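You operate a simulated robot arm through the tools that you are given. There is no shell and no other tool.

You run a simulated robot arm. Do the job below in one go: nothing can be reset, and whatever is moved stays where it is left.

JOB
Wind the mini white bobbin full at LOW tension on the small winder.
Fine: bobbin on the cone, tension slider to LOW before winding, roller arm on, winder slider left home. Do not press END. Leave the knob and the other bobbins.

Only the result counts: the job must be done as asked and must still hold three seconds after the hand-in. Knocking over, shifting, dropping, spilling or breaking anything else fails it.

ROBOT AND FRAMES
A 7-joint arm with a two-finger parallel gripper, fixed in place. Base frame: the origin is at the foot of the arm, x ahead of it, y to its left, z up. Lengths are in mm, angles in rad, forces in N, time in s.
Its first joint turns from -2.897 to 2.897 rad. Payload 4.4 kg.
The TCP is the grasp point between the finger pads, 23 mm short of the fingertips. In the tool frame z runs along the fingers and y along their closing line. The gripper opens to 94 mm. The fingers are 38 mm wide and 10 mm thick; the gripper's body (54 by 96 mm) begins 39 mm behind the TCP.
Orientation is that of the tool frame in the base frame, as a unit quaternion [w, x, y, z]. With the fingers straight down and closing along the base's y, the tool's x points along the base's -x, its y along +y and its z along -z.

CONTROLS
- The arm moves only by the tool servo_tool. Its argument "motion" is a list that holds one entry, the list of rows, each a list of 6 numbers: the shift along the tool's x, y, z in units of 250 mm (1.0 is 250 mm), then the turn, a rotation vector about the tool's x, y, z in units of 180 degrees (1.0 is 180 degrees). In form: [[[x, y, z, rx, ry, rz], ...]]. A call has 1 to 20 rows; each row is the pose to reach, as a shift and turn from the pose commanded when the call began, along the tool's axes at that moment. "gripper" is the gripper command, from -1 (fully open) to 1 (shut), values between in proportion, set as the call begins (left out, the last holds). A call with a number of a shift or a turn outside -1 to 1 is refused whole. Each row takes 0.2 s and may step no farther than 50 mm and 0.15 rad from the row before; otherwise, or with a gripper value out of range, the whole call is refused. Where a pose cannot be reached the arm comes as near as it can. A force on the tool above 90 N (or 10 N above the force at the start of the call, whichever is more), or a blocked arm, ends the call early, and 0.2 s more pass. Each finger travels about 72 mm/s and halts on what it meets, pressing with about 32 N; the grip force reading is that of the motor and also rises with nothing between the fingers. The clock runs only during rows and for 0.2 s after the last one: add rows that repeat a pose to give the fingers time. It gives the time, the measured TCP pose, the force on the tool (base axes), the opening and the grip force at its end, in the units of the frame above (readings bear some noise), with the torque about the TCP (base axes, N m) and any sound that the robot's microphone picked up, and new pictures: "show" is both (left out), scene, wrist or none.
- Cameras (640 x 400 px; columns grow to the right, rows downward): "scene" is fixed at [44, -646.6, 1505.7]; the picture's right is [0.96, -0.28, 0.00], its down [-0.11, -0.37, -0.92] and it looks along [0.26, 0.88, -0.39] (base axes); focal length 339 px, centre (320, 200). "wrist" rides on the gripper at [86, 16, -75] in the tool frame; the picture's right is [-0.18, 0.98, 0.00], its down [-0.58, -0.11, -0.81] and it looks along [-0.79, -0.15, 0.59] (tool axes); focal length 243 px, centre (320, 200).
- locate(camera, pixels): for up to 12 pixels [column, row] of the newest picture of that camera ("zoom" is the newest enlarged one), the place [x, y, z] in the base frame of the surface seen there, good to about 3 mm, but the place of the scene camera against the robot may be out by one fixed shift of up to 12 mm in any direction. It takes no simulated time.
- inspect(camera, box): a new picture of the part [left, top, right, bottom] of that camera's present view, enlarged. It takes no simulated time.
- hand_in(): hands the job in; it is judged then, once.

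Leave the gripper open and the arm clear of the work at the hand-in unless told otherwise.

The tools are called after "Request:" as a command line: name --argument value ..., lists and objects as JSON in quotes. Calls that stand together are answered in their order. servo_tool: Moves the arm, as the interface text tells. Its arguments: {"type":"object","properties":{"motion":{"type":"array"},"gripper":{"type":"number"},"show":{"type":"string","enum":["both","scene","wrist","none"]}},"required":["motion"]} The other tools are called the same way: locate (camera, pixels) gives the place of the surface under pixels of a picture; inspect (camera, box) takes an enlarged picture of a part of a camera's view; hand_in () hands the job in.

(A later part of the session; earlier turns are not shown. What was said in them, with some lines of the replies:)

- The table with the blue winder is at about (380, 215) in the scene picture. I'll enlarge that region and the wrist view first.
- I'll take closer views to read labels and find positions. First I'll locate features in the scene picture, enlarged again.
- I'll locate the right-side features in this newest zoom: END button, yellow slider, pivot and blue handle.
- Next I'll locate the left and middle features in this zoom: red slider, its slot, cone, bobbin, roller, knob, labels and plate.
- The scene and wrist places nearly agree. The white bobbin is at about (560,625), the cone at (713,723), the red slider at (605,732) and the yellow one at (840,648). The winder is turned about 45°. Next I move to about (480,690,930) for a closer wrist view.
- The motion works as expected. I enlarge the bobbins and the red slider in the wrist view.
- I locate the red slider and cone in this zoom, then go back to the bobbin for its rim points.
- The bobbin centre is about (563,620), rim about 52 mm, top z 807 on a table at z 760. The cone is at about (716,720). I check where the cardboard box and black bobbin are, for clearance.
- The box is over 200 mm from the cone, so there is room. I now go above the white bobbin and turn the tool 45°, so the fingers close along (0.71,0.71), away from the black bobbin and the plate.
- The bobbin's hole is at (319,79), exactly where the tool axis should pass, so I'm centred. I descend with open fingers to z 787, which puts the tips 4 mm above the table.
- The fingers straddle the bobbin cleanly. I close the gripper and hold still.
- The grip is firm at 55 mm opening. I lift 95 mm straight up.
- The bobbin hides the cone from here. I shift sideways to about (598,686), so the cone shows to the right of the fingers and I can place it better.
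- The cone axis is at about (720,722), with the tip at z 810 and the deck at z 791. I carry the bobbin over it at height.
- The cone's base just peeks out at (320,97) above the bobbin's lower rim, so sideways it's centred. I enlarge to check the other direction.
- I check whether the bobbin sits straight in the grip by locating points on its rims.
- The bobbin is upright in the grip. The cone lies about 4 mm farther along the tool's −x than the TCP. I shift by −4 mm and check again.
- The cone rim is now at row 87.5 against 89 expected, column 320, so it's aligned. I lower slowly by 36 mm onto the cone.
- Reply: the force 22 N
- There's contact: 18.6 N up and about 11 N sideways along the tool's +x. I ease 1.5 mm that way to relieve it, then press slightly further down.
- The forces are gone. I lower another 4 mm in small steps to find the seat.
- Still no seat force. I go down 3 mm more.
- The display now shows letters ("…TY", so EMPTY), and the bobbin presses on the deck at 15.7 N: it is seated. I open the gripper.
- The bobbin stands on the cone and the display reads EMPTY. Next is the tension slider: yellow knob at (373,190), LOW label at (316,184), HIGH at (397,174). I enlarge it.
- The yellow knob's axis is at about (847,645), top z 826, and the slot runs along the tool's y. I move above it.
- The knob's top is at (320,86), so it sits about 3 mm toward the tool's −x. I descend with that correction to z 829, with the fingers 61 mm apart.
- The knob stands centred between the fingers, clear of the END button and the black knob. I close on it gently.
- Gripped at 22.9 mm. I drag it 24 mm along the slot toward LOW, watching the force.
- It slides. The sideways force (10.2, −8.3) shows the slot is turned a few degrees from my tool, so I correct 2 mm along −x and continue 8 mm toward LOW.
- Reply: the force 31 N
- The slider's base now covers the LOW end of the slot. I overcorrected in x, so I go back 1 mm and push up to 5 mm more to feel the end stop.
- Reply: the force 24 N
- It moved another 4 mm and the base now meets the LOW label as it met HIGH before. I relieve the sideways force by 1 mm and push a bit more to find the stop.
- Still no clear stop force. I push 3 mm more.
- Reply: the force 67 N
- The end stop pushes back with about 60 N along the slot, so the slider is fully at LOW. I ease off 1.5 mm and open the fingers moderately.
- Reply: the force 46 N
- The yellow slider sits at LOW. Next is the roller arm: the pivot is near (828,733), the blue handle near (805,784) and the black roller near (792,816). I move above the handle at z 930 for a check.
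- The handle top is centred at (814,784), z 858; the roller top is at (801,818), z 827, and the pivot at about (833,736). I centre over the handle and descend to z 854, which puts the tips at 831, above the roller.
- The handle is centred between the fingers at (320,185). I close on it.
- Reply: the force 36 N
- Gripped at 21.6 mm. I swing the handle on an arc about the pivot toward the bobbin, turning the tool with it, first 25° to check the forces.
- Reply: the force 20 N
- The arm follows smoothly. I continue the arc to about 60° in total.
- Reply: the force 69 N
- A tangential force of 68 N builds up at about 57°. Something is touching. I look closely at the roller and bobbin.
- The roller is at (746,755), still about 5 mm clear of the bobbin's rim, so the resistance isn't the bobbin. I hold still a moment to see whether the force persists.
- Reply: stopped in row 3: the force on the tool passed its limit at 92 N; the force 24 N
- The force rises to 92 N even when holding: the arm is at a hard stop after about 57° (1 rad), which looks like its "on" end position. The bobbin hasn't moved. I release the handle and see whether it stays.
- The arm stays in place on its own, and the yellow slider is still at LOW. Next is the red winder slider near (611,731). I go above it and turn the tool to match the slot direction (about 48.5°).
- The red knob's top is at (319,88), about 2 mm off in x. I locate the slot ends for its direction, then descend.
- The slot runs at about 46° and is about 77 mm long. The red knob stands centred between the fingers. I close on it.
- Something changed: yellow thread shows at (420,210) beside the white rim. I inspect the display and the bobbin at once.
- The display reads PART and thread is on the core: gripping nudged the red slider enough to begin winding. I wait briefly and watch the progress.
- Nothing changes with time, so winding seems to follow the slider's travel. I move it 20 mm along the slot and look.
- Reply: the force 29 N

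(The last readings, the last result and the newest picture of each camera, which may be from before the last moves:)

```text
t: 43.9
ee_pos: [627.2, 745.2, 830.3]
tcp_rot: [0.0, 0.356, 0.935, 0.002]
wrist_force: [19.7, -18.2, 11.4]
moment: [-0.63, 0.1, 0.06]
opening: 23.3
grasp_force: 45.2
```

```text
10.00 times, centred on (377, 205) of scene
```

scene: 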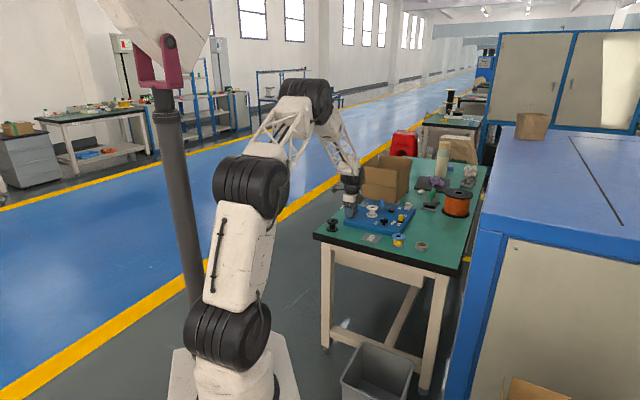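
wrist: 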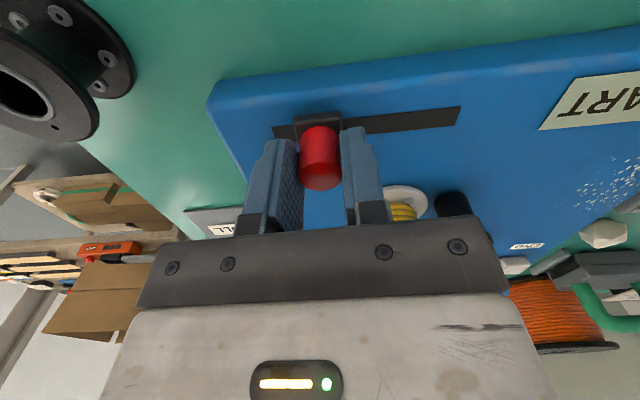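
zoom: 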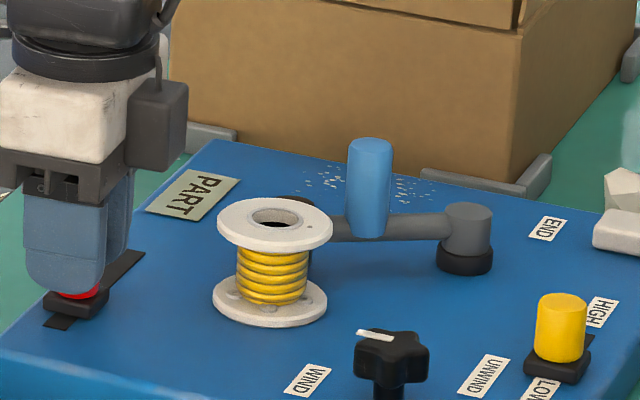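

The thread is slightly thicker now, so winding grows with use. I correct 1.3 mm sideways and travel another 25 mm.

Request:
servo_tool --motion '[[[-0.005, 0.01, 0, 0, 0, 0], [-0.006, 0.03, 0, 0, 0, 0], [-0.007, 0.05, 0, 0, 0, 0], [-0.008, 0.07, 0, 0, 0, 0], [-0.009, 0.09, 0, 0, 0, 0], [-0.01, 0.1, 0, 0, 0, 0]]]' --show "none"

Request:
inspect --camera "scene" --box '[345, 185, 409, 225]'

```text
t: 45.3
ee_pos: [645.2, 761.8, 830.0]
tcp_rot: [0.0, 0.354, 0.935, 0.001]
wrist_force: [-7.3, 6.7, 4.6]
moment: [-0.24, 0.5, 0.09]
opening: 22.8
grasp_force: 44.5
```

```text
10.00 times, centred on (377, 205) of scene
```

zoom: 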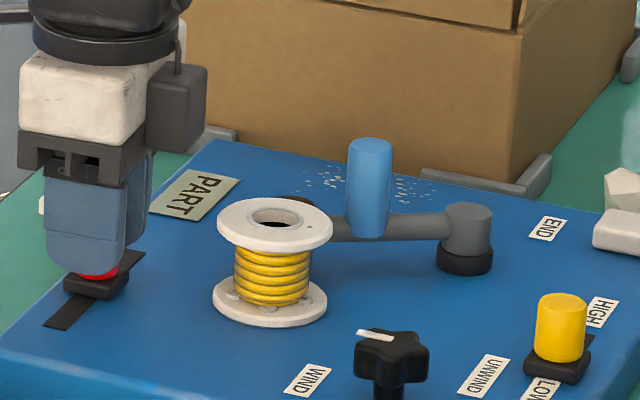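

The thread grows with travel, and the display still reads PART. I continue 20 mm.

Request:
servo_tool --motion '[[[-0.0005, 0.02, 0, 0, 0, 0], [-0.0015, 0.04, 0, 0, 0, 0], [-0.0025, 0.06, 0, 0, 0, 0], [-0.0035, 0.08, 0, 0, 0, 0], [-0.0035, 0.08, 0, 0, 0, 0]]]' --show "none"

Request:
inspect --camera "scene" --box '[345, 185, 409, 225]'

```text
t: 46.5
ee_pos: [659.3, 776.7, 831.2]
tcp_rot: [0.001, 0.354, 0.935, 0.001]
wrist_force: [-20.1, 20.5, 2.5]
moment: [-0.12, 0.58, 0.07]
opening: 22.7
grasp_force: 45.7
```

```text
10.00 times, centred on (377, 205) of scene
```

zoom: 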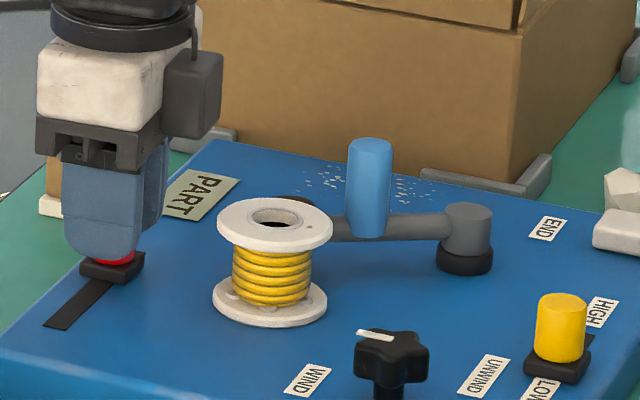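

Still PART, with the thread a bit thicker. I relieve the sideways force and go on 16 mm toward the slot's far end.

Request:
servo_tool --motion '[[[0.005, 0.016, 0, 0, 0, 0], [0.0045, 0.032, 0, 0, 0, 0], [0.004, 0.048, 0, 0, 0, 0], [0.0035, 0.064, 0, 0, 0, 0]]]' --show "none"

Request:
inspect --camera "scene" --box '[345, 185, 409, 225]'

```text
t: 47.5
ee_pos: [671.6, 787.4, 830.0]
tcp_rot: [0.001, 0.355, 0.935, 0.0]
wrist_force: [1.5, -3.2, 0.5]
moment: [-0.28, 0.5, 0.03]
opening: 22.7
grasp_force: 44.6
```

```text
10.00 times, centred on (377, 205) of scene
```

zoom: 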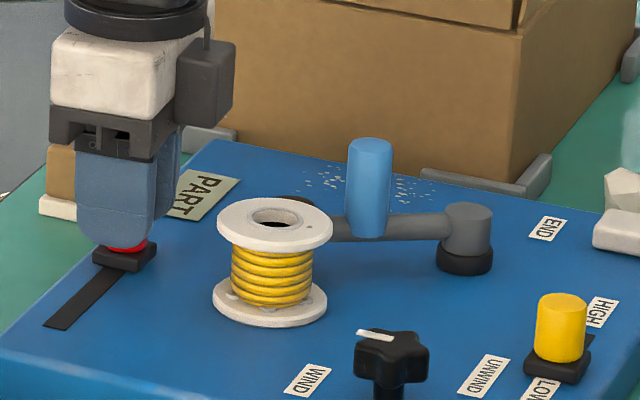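

The slider is near the far end, the thread is about 83 px wide and the display reads PART. I test whether winding runs with time by holding still for 1.6 s.

Request:
servo_tool --motion '[[[0, 0, 0, 0, 0, 0], [0, 0, 0, 0, 0, 0], [0, 0, 0, 0, 0, 0], [0, 0, 0, 0, 0, 0], [0, 0, 0, 0, 0, 0], [0, 0, 0, 0, 0, 0], [0, 0, 0, 0, 0, 0]]]' --show "none"

Request:
inspect --camera "scene" --box '[345, 185, 409, 225]'

```text
t: 49.1
ee_pos: [671.7, 788.3, 830.2]
tcp_rot: [0.0, 0.354, 0.935, 0.001]
wrist_force: [20.6, -21.1, -2.5]
moment: [-0.6, 0.12, 0.05]
opening: 22.9
grasp_force: 45.2
```

```text
10.00 times, centred on (377, 205) of scene
```

zoom: 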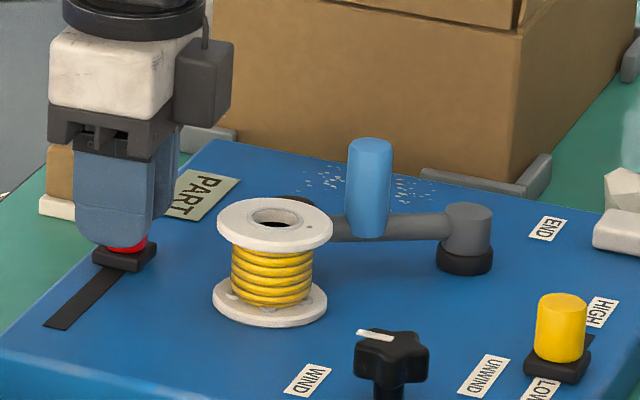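

Holding winds nothing, so travel does the winding. I push gently on to the far stop and look.

Request:
servo_tool --motion '[[[-0.004, 0.008, 0, 0, 0, 0], [-0.004, 0.016, 0, 0, 0, 0], [-0.0045, 0.024, 0, 0, 0, 0], [-0.0045, 0.024, 0, 0, 0, 0]]]' --show "none"

Request:
inspect --camera "scene" --box '[345, 185, 409, 225]'

```text
t: 50.1
ee_pos: [673.5, 793.1, 829.2]
tcp_rot: [0.001, 0.354, 0.935, 0.002]
wrist_force: [8.5, -9.1, -1.7]
moment: [-0.56, 0.26, 0.02]
opening: 22.7
grasp_force: 45.0
```

```text
10.00 times, centred on (377, 205) of scene
```

zoom: 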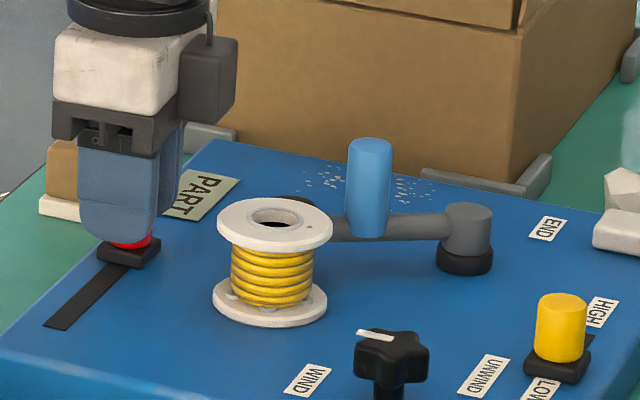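

Request:
servo_tool --motion '[[[-0.002, 0.008, 0, 0, 0, 0], [-0.002, 0.016, 0, 0, 0, 0], [-0.002, 0.016, 0, 0, 0, 0]]]' --show "wrist"

Request:
inspect --camera "scene" --box '[361, 197, 385, 217]'

```text
t: 50.9
ee_pos: [677.2, 794.0, 830.3]
tcp_rot: [0.0, 0.355, 0.935, 0.002]
wrist_force: [-33.9, -37.9, 18.7]
moment: [-0.61, 0.93, 0.01]
opening: 22.7
grasp_force: 44.6
```

wrist: 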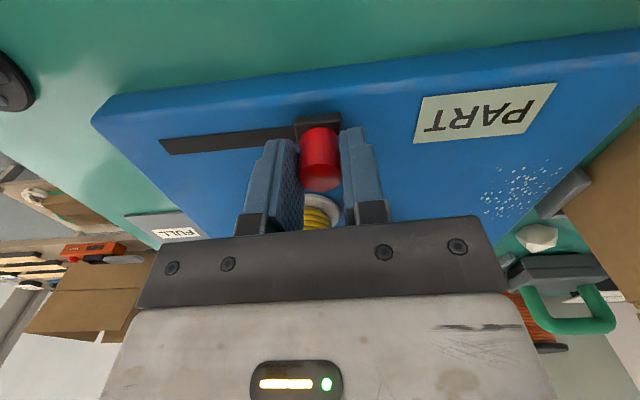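

```text
16.00 times, centred on (373, 207) of scene
```

zoom: 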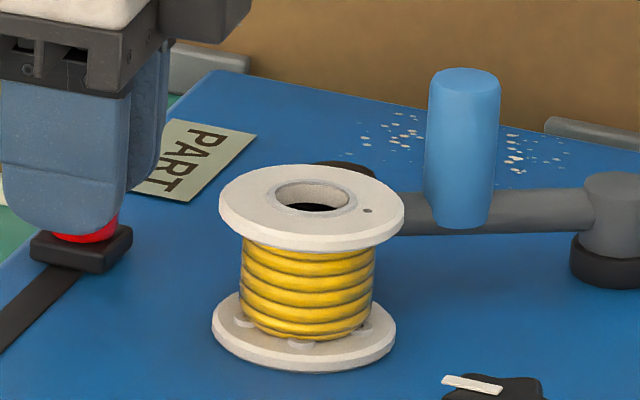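

The far stop is reached and the display still reads PART. I run the slider halfway back and see whether the back stroke winds or unwinds.

Request:
servo_tool --motion '[[[0.0015, -0.03, 0, 0, 0, 0], [0.003, -0.06, 0, 0, 0, 0], [0.0048, -0.09, 0, 0, 0, 0], [0.0063, -0.12, 0, 0, 0, 0], [0.008, -0.15, 0, 0, 0, 0], [0.0095, -0.18, 0, 0, 0, 0]]]' --show "none"

Request:
inspect --camera "scene" --box '[361, 197, 385, 217]'

```text
t: 52.3
ee_pos: [645.8, 764.5, 829.0]
tcp_rot: [0.001, 0.355, 0.935, 0.001]
wrist_force: [-10.7, 12.6, 0.6]
moment: [-0.17, 0.7, 0.12]
opening: 22.5
grasp_force: 44.9
```

```text
16.00 times, centred on (373, 207) of scene
```

zoom: 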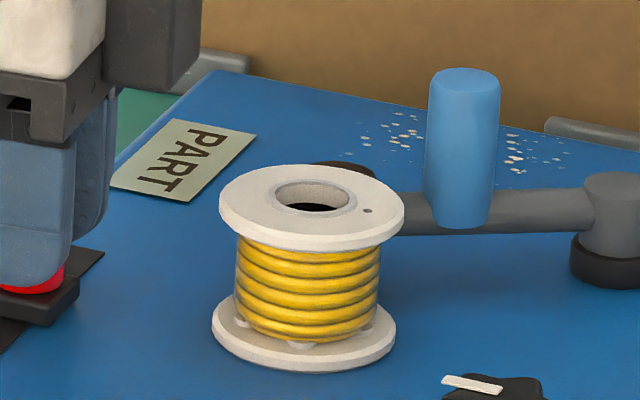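

The back stroke winds too. I continue back to home, 43 mm.

Request:
servo_tool --motion '[[[0.0045, -0.03, 0, 0, 0, 0], [0.006, -0.06, 0, 0, 0, 0], [0.0075, -0.09, 0, 0, 0, 0], [0.009, -0.12, 0, 0, 0, 0], [0.0105, -0.15, 0, 0, 0, 0], [0.011, -0.17, 0, 0, 0, 0]]]' --show "none"

Request:
inspect --camera "scene" --box '[361, 197, 385, 217]'

```text
t: 53.7
ee_pos: [615.9, 733.2, 829.9]
tcp_rot: [0.0, 0.355, 0.935, 0.001]
wrist_force: [-2.8, 4.1, 7.3]
moment: [-0.74, -0.09, 0.09]
opening: 22.7
grasp_force: 44.9
```

```text
16.00 times, centred on (373, 207) of scene
```

zoom: 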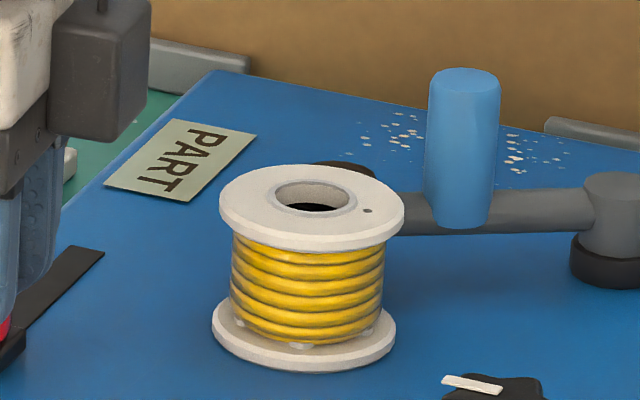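

Thread is now 154 px wide against the rim's 186; display still PART. To avoid overfilling I now make short strokes near home: 24 mm out and back, then check.

Request:
servo_tool --motion '[[[-0.0013, 0.024, 0, 0, 0, 0], [-0.0026, 0.048, 0, 0, 0, 0], [-0.0039, 0.072, 0, 0, 0, 0], [-0.005, 0.096, 0, 0, 0, 0], [-0.0039, 0.072, 0, 0, 0, 0], [-0.0026, 0.048, 0, 0, 0, 0], [-0.0013, 0.024, 0, 0, 0, 0], [0, 0, 0, 0, 0, 0]]]' --show "none"

Request:
inspect --camera "scene" --box '[361, 197, 385, 217]'

```text
t: 55.5
ee_pos: [615.9, 733.5, 829.4]
tcp_rot: [0.001, 0.355, 0.935, 0.003]
wrist_force: [-9.3, 11.5, 2.8]
moment: [0.06, 0.82, 0.1]
opening: 22.8
grasp_force: 45.1
```

```text
16.00 times, centred on (373, 207) of scene
```

zoom: 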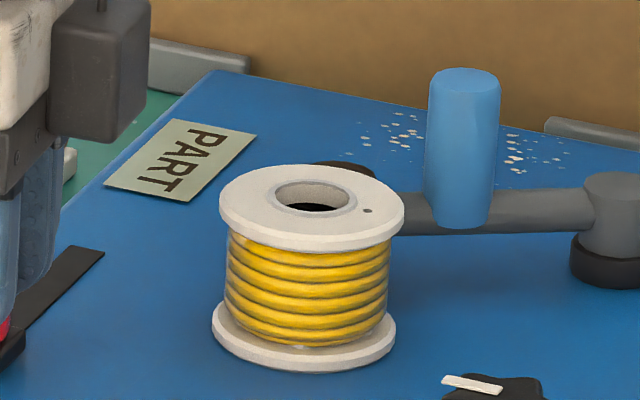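

The thread is now 166 px; still PART. A smaller stroke next: 12 mm out and back.

Request:
servo_tool --motion '[[[-0.0013, 0.024, 0, 0, 0, 0], [-0.0026, 0.048, 0, 0, 0, 0], [-0.0013, 0.024, 0, 0, 0, 0], [0, 0, 0, 0, 0, 0]]]' --show "none"

Request:
inspect --camera "scene" --box '[361, 197, 385, 217]'

```text
t: 56.5
ee_pos: [615.7, 733.4, 829.2]
tcp_rot: [0.001, 0.354, 0.935, 0.002]
wrist_force: [-14.0, 15.6, 4.2]
moment: [-0.49, 0.29, 0.18]
opening: 22.5
grasp_force: 44.9
```

```text
16.00 times, centred on (373, 207) of scene
```

zoom: 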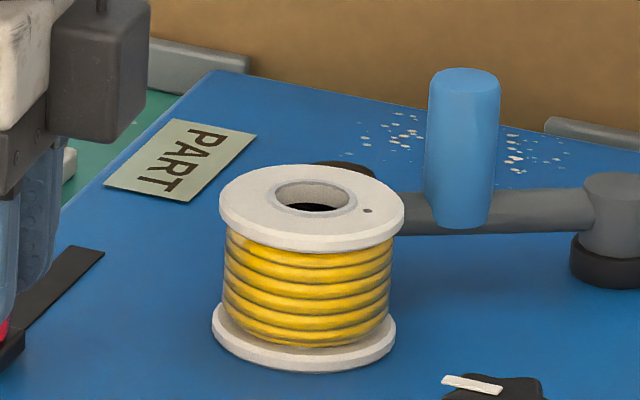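

Thread about 170 px and still PART. Another 12 mm stroke.

Request:
servo_tool --motion '[[[-0.0003, 0.024, 0, 0, 0, 0], [-0.0016, 0.048, 0, 0, 0, 0], [-0.0003, 0.024, 0, 0, 0, 0], [0.001, 0, 0, 0, 0, 0]]]' --show "none"

Request:
inspect --camera "scene" --box '[361, 197, 385, 217]'

```text
t: 57.5
ee_pos: [615.5, 733.6, 830.1]
tcp_rot: [0.0, 0.354, 0.935, 0.001]
wrist_force: [-12.5, 13.3, 1.1]
moment: [-0.08, 0.75, 0.06]
opening: 22.8
grasp_force: 45.0
```

```text
16.00 times, centred on (373, 207) of scene
```

zoom: 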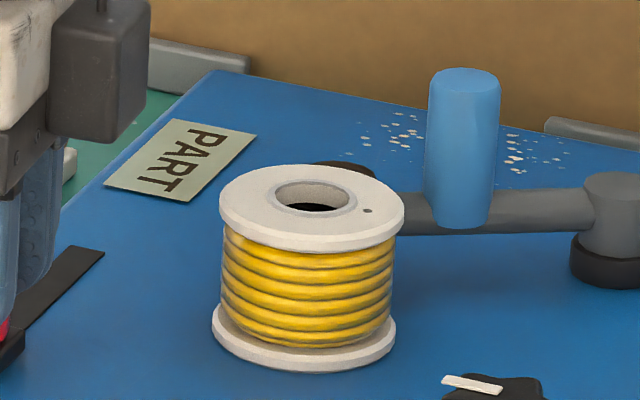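

About 173 px, still PART. One more 12 mm stroke.

Request:
servo_tool --motion '[[[-0.0003, 0.024, 0, 0, 0, 0], [-0.0016, 0.048, 0, 0, 0, 0], [-0.0003, 0.024, 0, 0, 0, 0], [0.001, 0, 0, 0, 0, 0]]]' --show "none"

Request:
inspect --camera "scene" --box '[361, 197, 385, 217]'

```text
t: 58.5
ee_pos: [614.5, 733.8, 830.0]
tcp_rot: [0.001, 0.355, 0.935, 0.002]
wrist_force: [-12.7, 15.1, -0.6]
moment: [-0.52, 0.16, 0.13]
opening: 22.8
grasp_force: 44.6
```

```text
16.00 times, centred on (373, 207) of scene
```

zoom: 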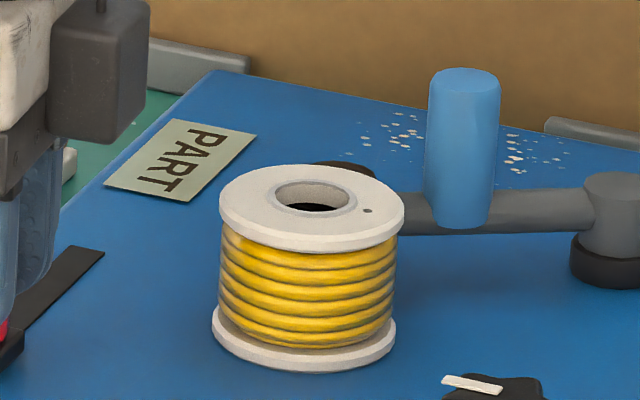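

About 177 px, still PART. I repeat the stroke.

Request:
servo_tool --motion '[[[-0.0003, 0.024, 0, 0, 0, 0], [-0.0016, 0.048, 0, 0, 0, 0], [-0.0003, 0.024, 0, 0, 0, 0], [0.001, 0, 0, 0, 0, 0]]]' --show "none"

Request:
inspect --camera "scene" --box '[361, 197, 385, 217]'

```text
t: 59.5
ee_pos: [616.2, 733.4, 829.7]
tcp_rot: [0.001, 0.355, 0.935, 0.002]
wrist_force: [-12.1, 13.8, 1.6]
moment: [-0.46, 0.35, 0.13]
opening: 23.0
grasp_force: 44.6
```

```text
16.00 times, centred on (373, 207) of scene
```

zoom: 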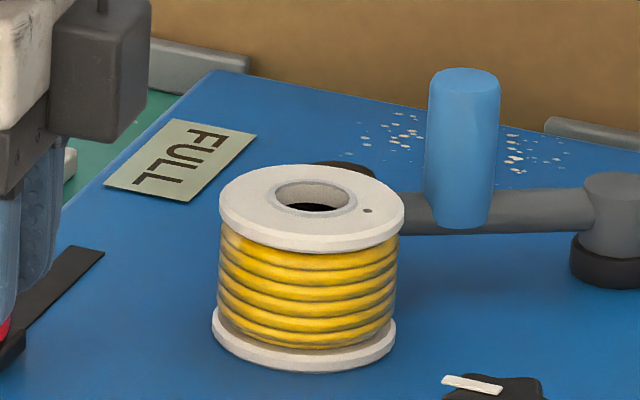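

The display reads FULL. Now I return the slider the last few mm fully home, until the stop.

Request:
servo_tool --motion '[[[0.003, -0.006, 0, 0, 0, 0], [0.003, -0.012, 0, 0, 0, 0], [0.003, -0.018, 0, 0, 0, 0], [0.003, -0.018, 0, 0, 0, 0]]]' --show "wrist"

Request:
inspect --camera "scene" --box '[345, 190, 393, 220]'

```text
t: 60.5
ee_pos: [612.8, 730.1, 829.8]
tcp_rot: [0.0, 0.354, 0.935, 0.003]
wrist_force: [12.5, 12.8, 2.0]
moment: [-0.42, 0.03, 0.05]
opening: 23.0
grasp_force: 44.5
```

wrist: 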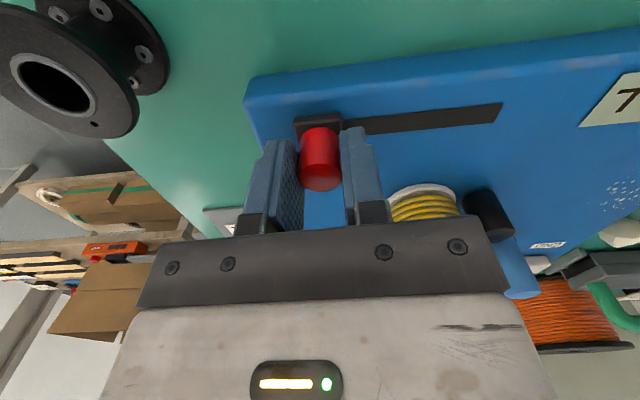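

```text
13.33 times, centred on (369, 205) of scene
```

zoom: 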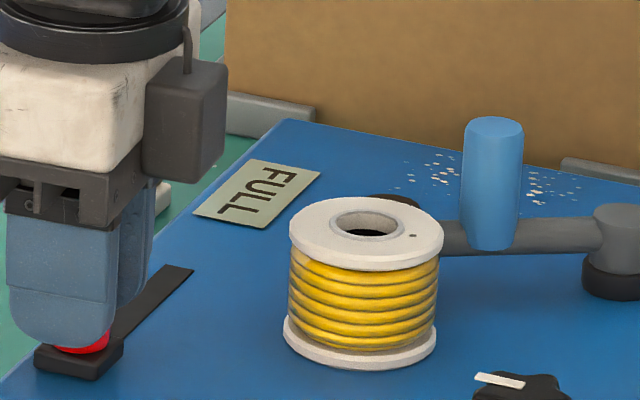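

The display stays FULL and an 18 N push-back along the slot shows the home stop. I press 1.5 mm more to be sure, then release.

Request:
servo_tool --motion '[[[0, -0.006, 0, 0, 0, 0], [0, -0.006, 0, 0, 0, 0]]]' --show "none"

Request:
servo_tool --motion '[[[0, 0, 0, 0, 0, 0], [0, 0, 0, 0, 0, 0], [0, 0, 0, 0, 0, 0]]]' --gripper -0.3 --show "none"

Request:
servo_tool --motion '[[[0, 0, -0.1, 0, 0, 0], [0, 0, -0.24, 0, 0, 0], [0, 0, -0.4, 0, 0, 0], [0, 0, -0.4, 0, 0, 0]]]'

Request:
inspect --camera "scene" --box '[340, 185, 420, 235]'

Request:
inspect --camera "wrist" --box '[220, 0, 480, 162]'

```text
t: 61.1
ee_pos: [611.4, 729.9, 827.5]
tcp_rot: [0.001, 0.354, 0.935, 0.004]
wrist_force: [63.2, 60.9, -21.2]
moment: [-0.15, -0.36, 0.08]
opening: 23.0
grasp_force: 45.4
```

```text
t: 61.9
ee_pos: [610.4, 728.5, 828.2]
tcp_rot: [0.001, 0.355, 0.935, 0.001]
wrist_force: [0.6, 0.6, 0.0]
moment: [-0.03, 0.0, -0.02]
opening: 61.0
grasp_force: 0.0
```

```text
t: 62.9
ee_pos: [611.9, 730.0, 929.8]
tcp_rot: [0.001, 0.354, 0.935, 0.001]
wrist_force: [0.7, -1.0, 0.9]
moment: [0.01, 0.0, -0.02]
opening: 61.1
grasp_force: 0.1
```

scene: 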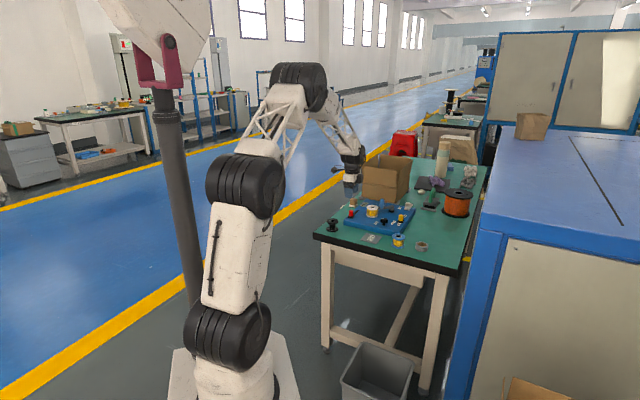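
wrist: 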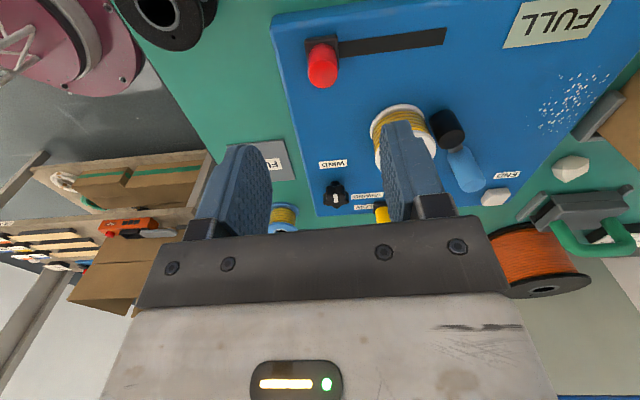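

```text
8.00 times, centred on (380, 210) of scene
```

zoom: 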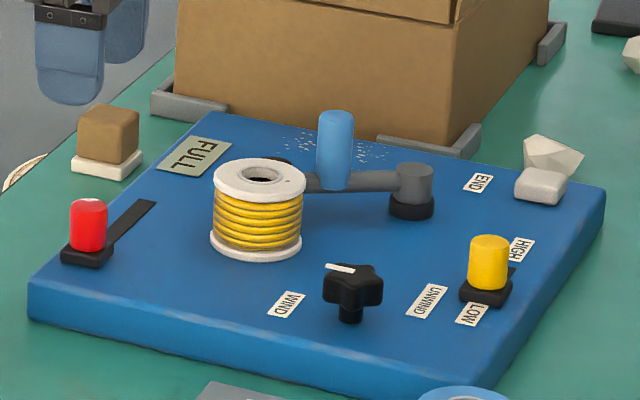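

```text
2.46 times, centred on (350, 81) of wrist
```

zoom: 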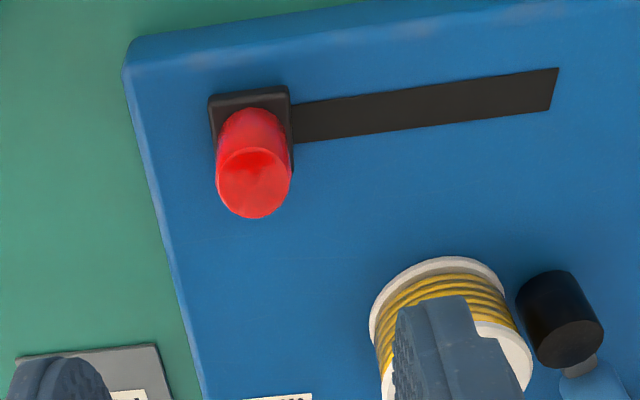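

Everything is in place: the display reads FULL, the slider is home, tension is at LOW, the roller arm is on, and the knob and END are untouched. I open the gripper fully and withdraw up and back.

Request:
servo_tool --motion '[[[0.06, -0.06, -0.08, 0, 0, 0], [0.16, -0.165, -0.14, 0, 0, 0], [0.26, -0.27, -0.2, 0, 0, 0], [0.364, -0.374, -0.24, 0, 0, 0], [0.364, -0.374, -0.24, 0, 0, 0], [0.364, -0.374, -0.24, 0, 0, 0]]]' --gripper -1

Request:
inspect --camera "scene" --box '[315, 180, 435, 255]'

```text
t: 64.3
ee_pos: [481.8, 719.4, 988.5]
tcp_rot: [0.001, 0.354, 0.935, 0.002]
wrist_force: [0.7, 0.3, -0.4]
moment: [-0.03, 0.0, 0.01]
opening: 94.2
grasp_force: 0.0
```

scene: 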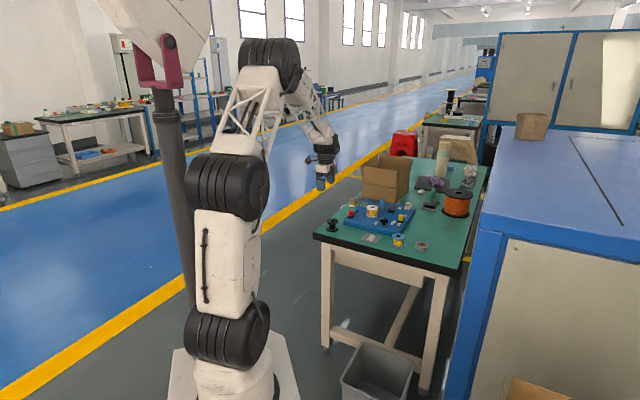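
wrist: 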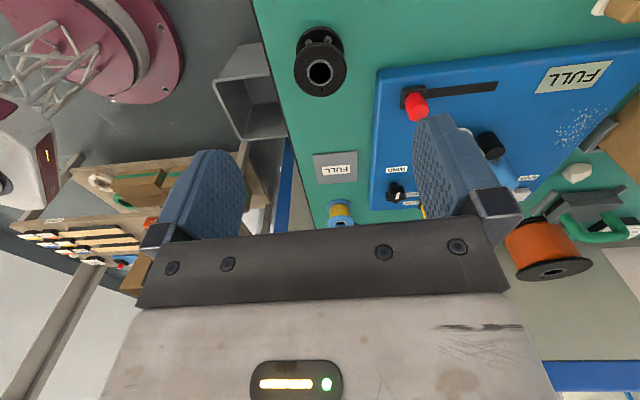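

```text
5.33 times, centred on (375, 218) of scene
```

zoom: 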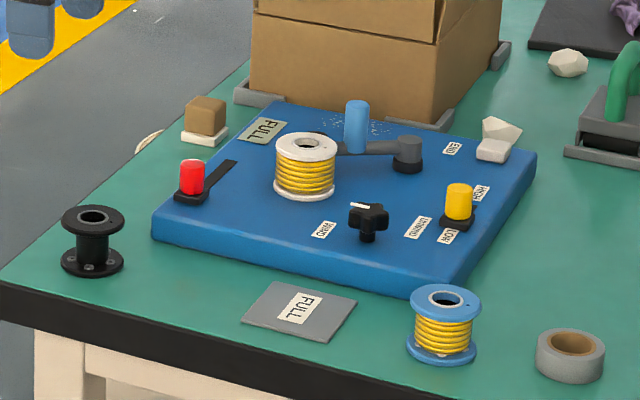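

The final check shows the white bobbin full on the cone, the display at FULL and tension at LOW. The roller arm is on, the red slider is home, the other bobbins and objects are unmoved, and the arm is clear with the gripper open. I hand in.

Request:
hand_in

```text
The job is handed in.
```

The mini white bobbin is wound full at LOW tension on the small winder, and I've handed the job in. I wasn't shown the judging result.

- **Bobbin:** it is still on the cone, and the display changed from EMPTY through PART to FULL. I left it there because the job didn't ask for it to go on the grey "FULL" plate.
- **Tension:** I moved the yellow slider all the way to its LOW stop before any winding.
- **Roller arm:** I swung it to its stop, about 57° round, and it stayed there when released. In the camera view the roller looked a few mm short of the bobbin's rim. I took the stop as the "on" position.
- **Winder slider:** it is pressed back against its home stop. Winding began slightly early, when gripping the red slider nudged it; tension and roller arm were already set by then.
- **Left alone:** I did not press END or touch the knob or the other bobbins. Nothing else looked shifted in the last picture.

The gripper is open and the arm is clear of the table.
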